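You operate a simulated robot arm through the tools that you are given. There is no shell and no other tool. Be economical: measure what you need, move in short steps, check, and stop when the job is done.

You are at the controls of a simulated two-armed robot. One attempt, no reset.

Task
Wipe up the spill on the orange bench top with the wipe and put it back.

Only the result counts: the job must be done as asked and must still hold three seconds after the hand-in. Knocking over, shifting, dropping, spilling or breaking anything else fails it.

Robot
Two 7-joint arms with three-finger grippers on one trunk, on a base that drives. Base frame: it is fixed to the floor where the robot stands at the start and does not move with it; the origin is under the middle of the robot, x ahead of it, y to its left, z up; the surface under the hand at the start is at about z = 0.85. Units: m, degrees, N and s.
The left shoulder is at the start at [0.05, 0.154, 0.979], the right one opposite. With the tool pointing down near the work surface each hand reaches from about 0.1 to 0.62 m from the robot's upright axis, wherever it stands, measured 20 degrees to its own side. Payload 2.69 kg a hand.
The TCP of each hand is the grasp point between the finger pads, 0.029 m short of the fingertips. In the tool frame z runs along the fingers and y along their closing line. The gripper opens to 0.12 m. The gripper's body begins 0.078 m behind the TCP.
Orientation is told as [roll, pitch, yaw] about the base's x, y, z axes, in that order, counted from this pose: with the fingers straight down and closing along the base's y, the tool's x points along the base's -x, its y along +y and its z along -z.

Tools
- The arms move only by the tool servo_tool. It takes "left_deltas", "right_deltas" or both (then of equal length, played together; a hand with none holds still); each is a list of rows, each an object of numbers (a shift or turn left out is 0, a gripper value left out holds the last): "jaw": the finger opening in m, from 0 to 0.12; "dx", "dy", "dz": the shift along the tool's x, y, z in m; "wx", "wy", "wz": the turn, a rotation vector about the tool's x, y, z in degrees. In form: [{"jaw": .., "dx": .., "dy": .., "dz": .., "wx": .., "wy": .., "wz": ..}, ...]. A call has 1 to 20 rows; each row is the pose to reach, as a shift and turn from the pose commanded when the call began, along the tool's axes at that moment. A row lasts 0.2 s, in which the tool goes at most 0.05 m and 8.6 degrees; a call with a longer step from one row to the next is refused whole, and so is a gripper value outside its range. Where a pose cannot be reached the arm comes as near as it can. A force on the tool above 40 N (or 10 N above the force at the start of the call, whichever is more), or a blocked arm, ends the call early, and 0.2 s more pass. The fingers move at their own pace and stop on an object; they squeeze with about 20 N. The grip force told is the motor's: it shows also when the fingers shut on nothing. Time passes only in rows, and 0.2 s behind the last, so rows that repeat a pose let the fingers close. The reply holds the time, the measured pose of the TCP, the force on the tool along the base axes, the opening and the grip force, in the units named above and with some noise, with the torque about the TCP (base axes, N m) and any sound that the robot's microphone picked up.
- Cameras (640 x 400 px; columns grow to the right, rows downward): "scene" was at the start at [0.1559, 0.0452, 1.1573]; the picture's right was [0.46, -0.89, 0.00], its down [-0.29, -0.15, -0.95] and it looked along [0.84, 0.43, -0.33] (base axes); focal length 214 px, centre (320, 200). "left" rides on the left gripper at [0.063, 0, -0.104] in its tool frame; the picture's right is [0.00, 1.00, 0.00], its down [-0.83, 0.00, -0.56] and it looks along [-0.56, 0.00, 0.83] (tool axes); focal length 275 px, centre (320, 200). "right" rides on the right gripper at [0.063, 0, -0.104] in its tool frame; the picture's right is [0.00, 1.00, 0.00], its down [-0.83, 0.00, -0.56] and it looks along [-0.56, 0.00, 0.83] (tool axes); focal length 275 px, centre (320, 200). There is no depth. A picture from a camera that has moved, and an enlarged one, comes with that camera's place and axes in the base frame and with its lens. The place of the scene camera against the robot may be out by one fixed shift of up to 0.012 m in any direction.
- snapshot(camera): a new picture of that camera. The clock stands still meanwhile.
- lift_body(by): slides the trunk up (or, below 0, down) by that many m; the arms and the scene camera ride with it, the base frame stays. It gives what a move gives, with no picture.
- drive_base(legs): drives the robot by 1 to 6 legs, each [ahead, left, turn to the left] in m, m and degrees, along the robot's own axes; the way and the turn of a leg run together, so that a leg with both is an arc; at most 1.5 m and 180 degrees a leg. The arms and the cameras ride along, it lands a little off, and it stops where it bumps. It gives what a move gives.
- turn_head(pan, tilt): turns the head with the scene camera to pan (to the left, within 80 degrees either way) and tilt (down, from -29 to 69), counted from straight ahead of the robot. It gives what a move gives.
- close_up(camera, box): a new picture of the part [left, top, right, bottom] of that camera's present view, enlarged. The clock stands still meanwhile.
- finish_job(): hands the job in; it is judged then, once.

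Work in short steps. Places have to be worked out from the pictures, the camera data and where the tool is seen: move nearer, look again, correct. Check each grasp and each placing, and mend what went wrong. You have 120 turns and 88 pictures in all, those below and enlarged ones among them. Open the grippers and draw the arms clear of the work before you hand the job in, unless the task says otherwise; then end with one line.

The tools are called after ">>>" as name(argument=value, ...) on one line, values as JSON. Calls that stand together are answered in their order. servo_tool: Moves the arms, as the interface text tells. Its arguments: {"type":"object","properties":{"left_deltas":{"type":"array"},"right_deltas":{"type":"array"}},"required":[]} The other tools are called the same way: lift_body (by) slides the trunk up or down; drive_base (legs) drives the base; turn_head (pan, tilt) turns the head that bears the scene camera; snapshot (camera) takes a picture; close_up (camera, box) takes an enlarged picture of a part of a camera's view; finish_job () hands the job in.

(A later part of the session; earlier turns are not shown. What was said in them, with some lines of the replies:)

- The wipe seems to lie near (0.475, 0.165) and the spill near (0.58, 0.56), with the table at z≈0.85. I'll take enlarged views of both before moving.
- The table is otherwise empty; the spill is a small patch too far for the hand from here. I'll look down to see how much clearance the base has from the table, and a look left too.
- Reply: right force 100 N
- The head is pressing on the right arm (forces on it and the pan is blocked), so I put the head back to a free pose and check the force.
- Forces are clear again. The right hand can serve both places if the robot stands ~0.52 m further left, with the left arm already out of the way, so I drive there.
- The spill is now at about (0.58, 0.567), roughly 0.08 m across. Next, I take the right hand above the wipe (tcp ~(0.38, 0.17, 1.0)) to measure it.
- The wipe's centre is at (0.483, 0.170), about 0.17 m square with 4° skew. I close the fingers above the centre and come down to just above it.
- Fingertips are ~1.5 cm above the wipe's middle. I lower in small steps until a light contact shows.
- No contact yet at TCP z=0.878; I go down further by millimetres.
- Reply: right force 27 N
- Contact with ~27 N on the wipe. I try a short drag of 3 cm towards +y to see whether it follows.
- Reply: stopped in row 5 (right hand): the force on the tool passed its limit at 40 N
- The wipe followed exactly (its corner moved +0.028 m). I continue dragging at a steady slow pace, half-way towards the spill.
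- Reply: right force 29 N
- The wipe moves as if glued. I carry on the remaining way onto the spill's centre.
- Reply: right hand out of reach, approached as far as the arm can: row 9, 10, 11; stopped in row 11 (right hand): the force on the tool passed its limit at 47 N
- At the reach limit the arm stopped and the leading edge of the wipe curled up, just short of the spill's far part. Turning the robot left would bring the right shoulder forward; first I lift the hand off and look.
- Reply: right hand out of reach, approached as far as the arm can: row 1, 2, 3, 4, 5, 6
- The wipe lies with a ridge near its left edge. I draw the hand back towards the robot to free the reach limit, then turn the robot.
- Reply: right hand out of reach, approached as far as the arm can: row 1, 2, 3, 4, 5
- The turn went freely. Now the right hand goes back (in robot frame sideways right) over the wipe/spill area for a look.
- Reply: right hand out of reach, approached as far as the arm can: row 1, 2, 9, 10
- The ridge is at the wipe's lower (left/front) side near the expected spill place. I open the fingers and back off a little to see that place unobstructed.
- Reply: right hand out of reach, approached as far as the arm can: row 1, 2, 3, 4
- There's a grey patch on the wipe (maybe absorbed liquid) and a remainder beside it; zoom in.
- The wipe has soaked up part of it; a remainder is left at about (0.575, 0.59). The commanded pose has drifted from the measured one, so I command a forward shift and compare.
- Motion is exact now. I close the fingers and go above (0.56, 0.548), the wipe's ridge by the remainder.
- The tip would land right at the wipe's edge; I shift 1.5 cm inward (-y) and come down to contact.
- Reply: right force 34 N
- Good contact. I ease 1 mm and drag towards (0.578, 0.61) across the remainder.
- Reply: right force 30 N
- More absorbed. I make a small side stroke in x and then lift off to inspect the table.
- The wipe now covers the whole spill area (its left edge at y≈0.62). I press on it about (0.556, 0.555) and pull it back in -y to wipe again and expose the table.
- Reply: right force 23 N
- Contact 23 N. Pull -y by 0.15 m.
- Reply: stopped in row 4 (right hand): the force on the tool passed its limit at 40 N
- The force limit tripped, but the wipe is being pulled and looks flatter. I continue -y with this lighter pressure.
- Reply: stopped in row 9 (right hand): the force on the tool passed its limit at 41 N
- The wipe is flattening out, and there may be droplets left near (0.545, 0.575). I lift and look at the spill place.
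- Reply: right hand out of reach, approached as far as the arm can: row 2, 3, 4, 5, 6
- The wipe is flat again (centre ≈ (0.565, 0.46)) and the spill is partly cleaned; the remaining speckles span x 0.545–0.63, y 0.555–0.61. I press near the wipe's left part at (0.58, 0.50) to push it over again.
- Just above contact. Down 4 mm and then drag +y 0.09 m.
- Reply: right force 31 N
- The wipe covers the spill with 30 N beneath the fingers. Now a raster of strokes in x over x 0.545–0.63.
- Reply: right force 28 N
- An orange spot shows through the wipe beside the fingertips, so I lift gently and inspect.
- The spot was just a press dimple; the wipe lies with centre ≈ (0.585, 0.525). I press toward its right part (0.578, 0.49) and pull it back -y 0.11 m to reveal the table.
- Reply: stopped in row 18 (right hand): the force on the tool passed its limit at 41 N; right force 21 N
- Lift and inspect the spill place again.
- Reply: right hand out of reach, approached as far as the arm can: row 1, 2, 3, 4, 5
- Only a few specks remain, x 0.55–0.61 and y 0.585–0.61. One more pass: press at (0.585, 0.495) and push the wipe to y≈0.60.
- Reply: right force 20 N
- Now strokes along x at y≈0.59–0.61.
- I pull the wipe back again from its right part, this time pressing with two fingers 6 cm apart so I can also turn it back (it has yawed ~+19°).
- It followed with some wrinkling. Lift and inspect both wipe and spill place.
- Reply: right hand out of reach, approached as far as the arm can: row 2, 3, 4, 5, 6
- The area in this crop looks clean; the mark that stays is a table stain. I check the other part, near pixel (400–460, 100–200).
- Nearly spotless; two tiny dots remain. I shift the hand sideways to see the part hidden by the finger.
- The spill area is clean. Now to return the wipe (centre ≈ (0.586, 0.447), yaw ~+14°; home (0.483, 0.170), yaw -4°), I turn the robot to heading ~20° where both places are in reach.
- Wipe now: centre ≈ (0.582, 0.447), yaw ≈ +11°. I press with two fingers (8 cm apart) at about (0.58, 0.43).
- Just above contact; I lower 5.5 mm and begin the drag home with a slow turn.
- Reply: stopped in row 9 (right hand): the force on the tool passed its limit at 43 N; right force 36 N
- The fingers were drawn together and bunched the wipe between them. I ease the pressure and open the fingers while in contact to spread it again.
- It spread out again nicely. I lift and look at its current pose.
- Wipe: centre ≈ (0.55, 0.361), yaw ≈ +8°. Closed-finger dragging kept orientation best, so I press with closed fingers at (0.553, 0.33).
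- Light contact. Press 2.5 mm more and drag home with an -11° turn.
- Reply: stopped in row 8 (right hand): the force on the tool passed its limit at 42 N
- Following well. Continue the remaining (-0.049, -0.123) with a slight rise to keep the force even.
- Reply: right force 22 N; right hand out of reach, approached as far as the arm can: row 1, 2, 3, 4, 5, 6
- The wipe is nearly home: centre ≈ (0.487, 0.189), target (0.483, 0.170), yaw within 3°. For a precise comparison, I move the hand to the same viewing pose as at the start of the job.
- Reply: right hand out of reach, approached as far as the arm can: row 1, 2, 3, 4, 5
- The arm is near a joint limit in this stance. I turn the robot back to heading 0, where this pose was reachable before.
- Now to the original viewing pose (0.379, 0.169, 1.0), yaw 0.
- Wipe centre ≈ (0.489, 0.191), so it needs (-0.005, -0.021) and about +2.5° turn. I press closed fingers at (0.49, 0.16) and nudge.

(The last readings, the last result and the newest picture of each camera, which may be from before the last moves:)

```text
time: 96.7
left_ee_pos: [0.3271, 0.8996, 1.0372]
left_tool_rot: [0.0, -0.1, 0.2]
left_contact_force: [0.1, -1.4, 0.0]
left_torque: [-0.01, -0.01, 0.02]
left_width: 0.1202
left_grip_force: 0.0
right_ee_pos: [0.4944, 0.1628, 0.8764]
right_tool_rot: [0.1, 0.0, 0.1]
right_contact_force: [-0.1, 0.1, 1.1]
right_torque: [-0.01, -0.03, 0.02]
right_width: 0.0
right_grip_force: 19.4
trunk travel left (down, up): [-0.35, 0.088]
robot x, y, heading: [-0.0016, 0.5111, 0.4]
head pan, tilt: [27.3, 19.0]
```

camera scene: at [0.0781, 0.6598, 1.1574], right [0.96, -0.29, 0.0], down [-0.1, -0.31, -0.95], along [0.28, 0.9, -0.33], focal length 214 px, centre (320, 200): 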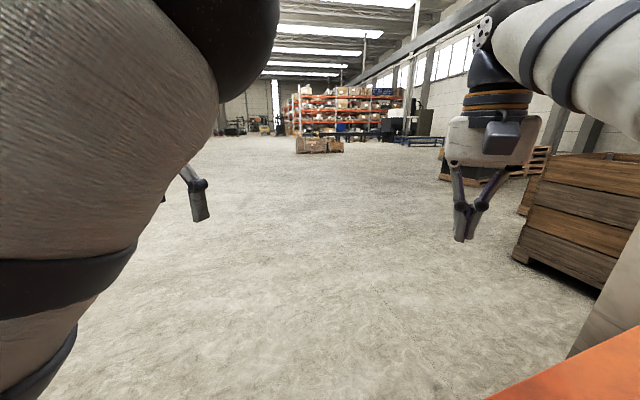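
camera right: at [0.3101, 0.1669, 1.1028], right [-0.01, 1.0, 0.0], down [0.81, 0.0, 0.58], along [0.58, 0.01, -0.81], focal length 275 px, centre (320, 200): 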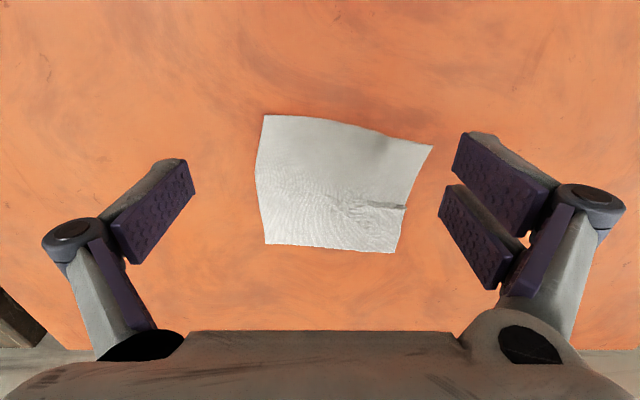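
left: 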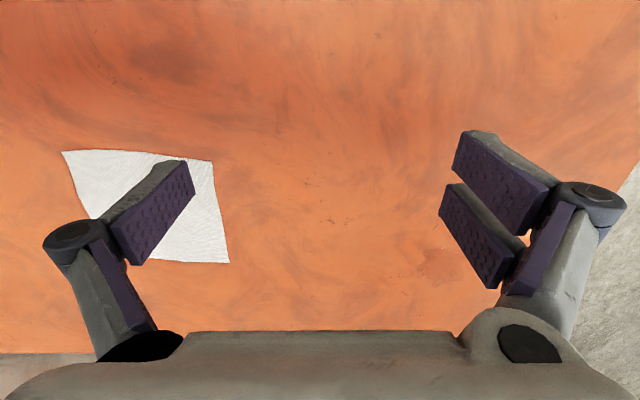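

Touching. Press 2.5 mm, nudge, then lift and back off to the viewing pose.

>>> servo_tool(right_deltas=[{"jaw": 0, "dz": 0.0025}, {"jaw": 0, "dz": 0.0028}, {"dx": 0.002, "dy": -0.008, "dz": 0.0028, "wz": -1}, {"dx": 0.004, "dy": -0.016, "dz": 0.0028, "wz": -2}, {"dx": 0.005, "dy": -0.022, "dz": 0.0028, "wz": -2.5}, {"dx": 0.005, "dy": -0.022, "dz": 0.0028, "wz": -2.5}])

>>> servo_tool(right_deltas=[{"dz": -0.03}, {"dz": -0.07}, {"dz": -0.11, "jaw": 0.12}, {"dz": -0.125, "dx": 0.04, "jaw": 0.12}, {"dz": -0.125, "dx": 0.08, "dy": 0.01, "jaw": 0.12}, {"dz": -0.125, "dx": 0.113, "dy": 0.028, "jaw": 0.12, "wz": 2.5}, {"dz": -0.125, "dx": 0.113, "dy": 0.028, "jaw": 0.12, "wz": 2.5}])

>>> snapshot(camera="right")

```text
time: 98.1
left_ee_pos: [0.3273, 0.9004, 1.0364]
left_tool_rot: [-0.1, -0.1, 0.3]
left_contact_force: [0.7, 0.2, -0.2]
left_torque: [-0.03, 0.02, -0.01]
left_width: 0.1199
left_grip_force: 0.0
right_ee_pos: [0.4895, 0.1417, 0.876]
right_tool_rot: [0.1, -0.3, 2.6]
right_contact_force: [2.0, 6.5, 29.0]
right_torque: [0.24, 0.06, -0.06]
right_width: 0.0001
right_grip_force: 19.9
trunk travel left (down, up): [-0.35, 0.088]
robot x, y, heading: [-0.0002, 0.5137, 0.3]
head pan, tilt: [27.3, 19.0]
```

```text
time: 99.7
left_ee_pos: [0.3281, 0.8994, 1.0356]
left_tool_rot: [0.0, 0.0, 0.2]
left_contact_force: [-0.3, -0.3, -0.5]
left_torque: [-0.03, 0.01, -0.01]
left_width: 0.1202
left_grip_force: 0.1
right_ee_pos: [0.3757, 0.1638, 1.0006]
right_tool_rot: [0.2, -0.1, 0.0]
right_contact_force: [1.2, -0.4, 0.1]
right_torque: [-0.04, 0.05, -0.03]
right_width: 0.1202
right_grip_force: 0.0
trunk travel left (down, up): [-0.35, 0.088]
robot x, y, heading: [0.0051, 0.5165, 0.2]
head pan, tilt: [27.3, 19.0]
```

```text
36 pictures are left
camera right: at [0.3111, 0.1623, 1.1037], right [-0.01, 1.0, 0.0], down [0.83, 0.0, 0.56], along [0.56, 0.01, -0.83], focal length 275 px, centre (320, 200)
```

right: 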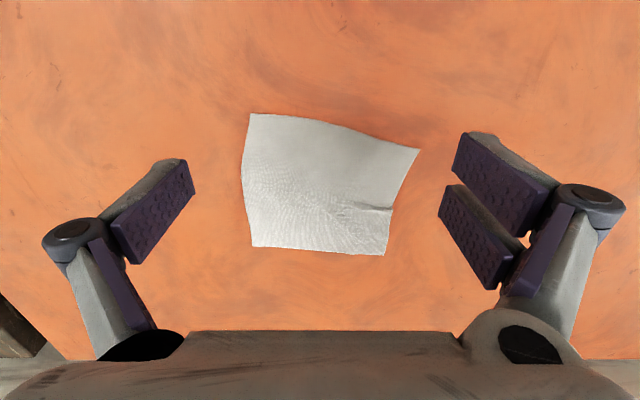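

The wipe's centre is now at ≈ (0.4835, 0.174), corners within about 1 cm of the start. I draw the hand clear and take a last look at the spill place.

>>> servo_tool(right_deltas=[{"dz": -0.03, "dx": 0.02}, {"dz": -0.06, "dx": 0.05}, {"dz": -0.075, "dx": 0.08, "dy": 0.03}, {"dz": -0.075, "dx": 0.09, "dy": 0.06}, {"dz": -0.075, "dx": 0.095, "dy": 0.09}, {"dz": -0.075, "dx": 0.095, "dy": 0.09}])

>>> snapshot(camera="scene")

>>> close_up(camera="scene", box=[330, 210, 530, 340])

```text
time: 101.1
left_ee_pos: [0.3294, 0.8988, 1.0363]
left_tool_rot: [0.0, 0.0, 0.2]
left_contact_force: [-0.4, 0.8, -0.6]
left_torque: [-0.01, -0.02, 0.01]
left_width: 0.1196
left_grip_force: 0.0
right_ee_pos: [0.2889, 0.2734, 1.0438]
right_tool_rot: [0.2, 0.0, 0.1]
right_contact_force: [-0.7, -0.2, 0.6]
right_torque: [0.01, 0.01, 0.0]
right_width: 0.12
right_grip_force: 0.1
right hand out of reach, approached as far as the arm can: row 1, 2, 3, 4, 5, 6
trunk travel left (down, up): [-0.35, 0.088]
robot x, y, heading: [0.0003, 0.5137, 0.4]
head pan, tilt: [27.3, 19.0]
```

```text
35 pictures are left
camera scene: at [0.1566, 0.5592, 1.1574], right [0.46, -0.89, 0.0], down [-0.29, -0.15, -0.95], along [0.84, 0.44, -0.33], focal length 214 px, centre (320, 200)
```

scene: 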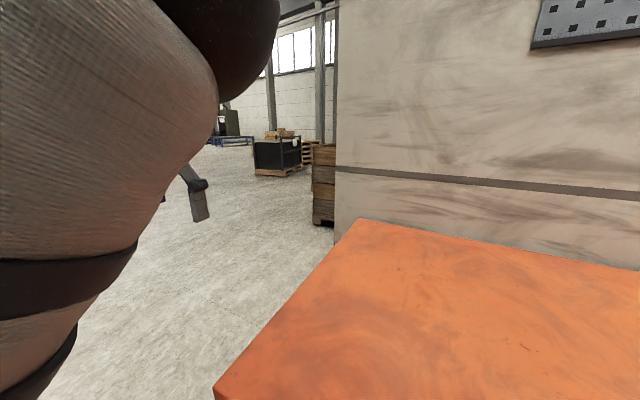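

```text
3.08 times, centred on (430, 275) of scene
camera zoom: at [0.1566, 0.5592, 1.1574], right [0.46, -0.89, 0.0], down [-0.29, -0.15, -0.95], along [0.84, 0.44, -0.33], focal length 660 px, centre (-18, -31)
```

zoom: 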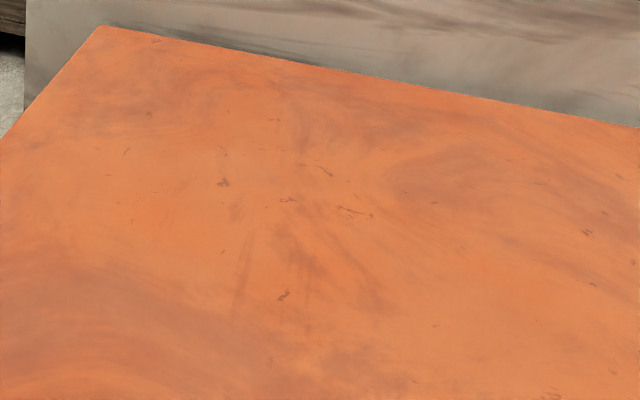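

The bench top is clean, the wipe is back in its place, and both hands are open and clear, so I hand in.

>>> finish_job()

```text
The job is handed in.
```

The spill is wiped up: the last close-up of the bench top shows no liquid left. The wipe is back where it lay, its centre within about 5 mm and its corners within about 2 cm of the start, with a small crease near its left edge and a damp stain. Both grippers are open and clear of it.
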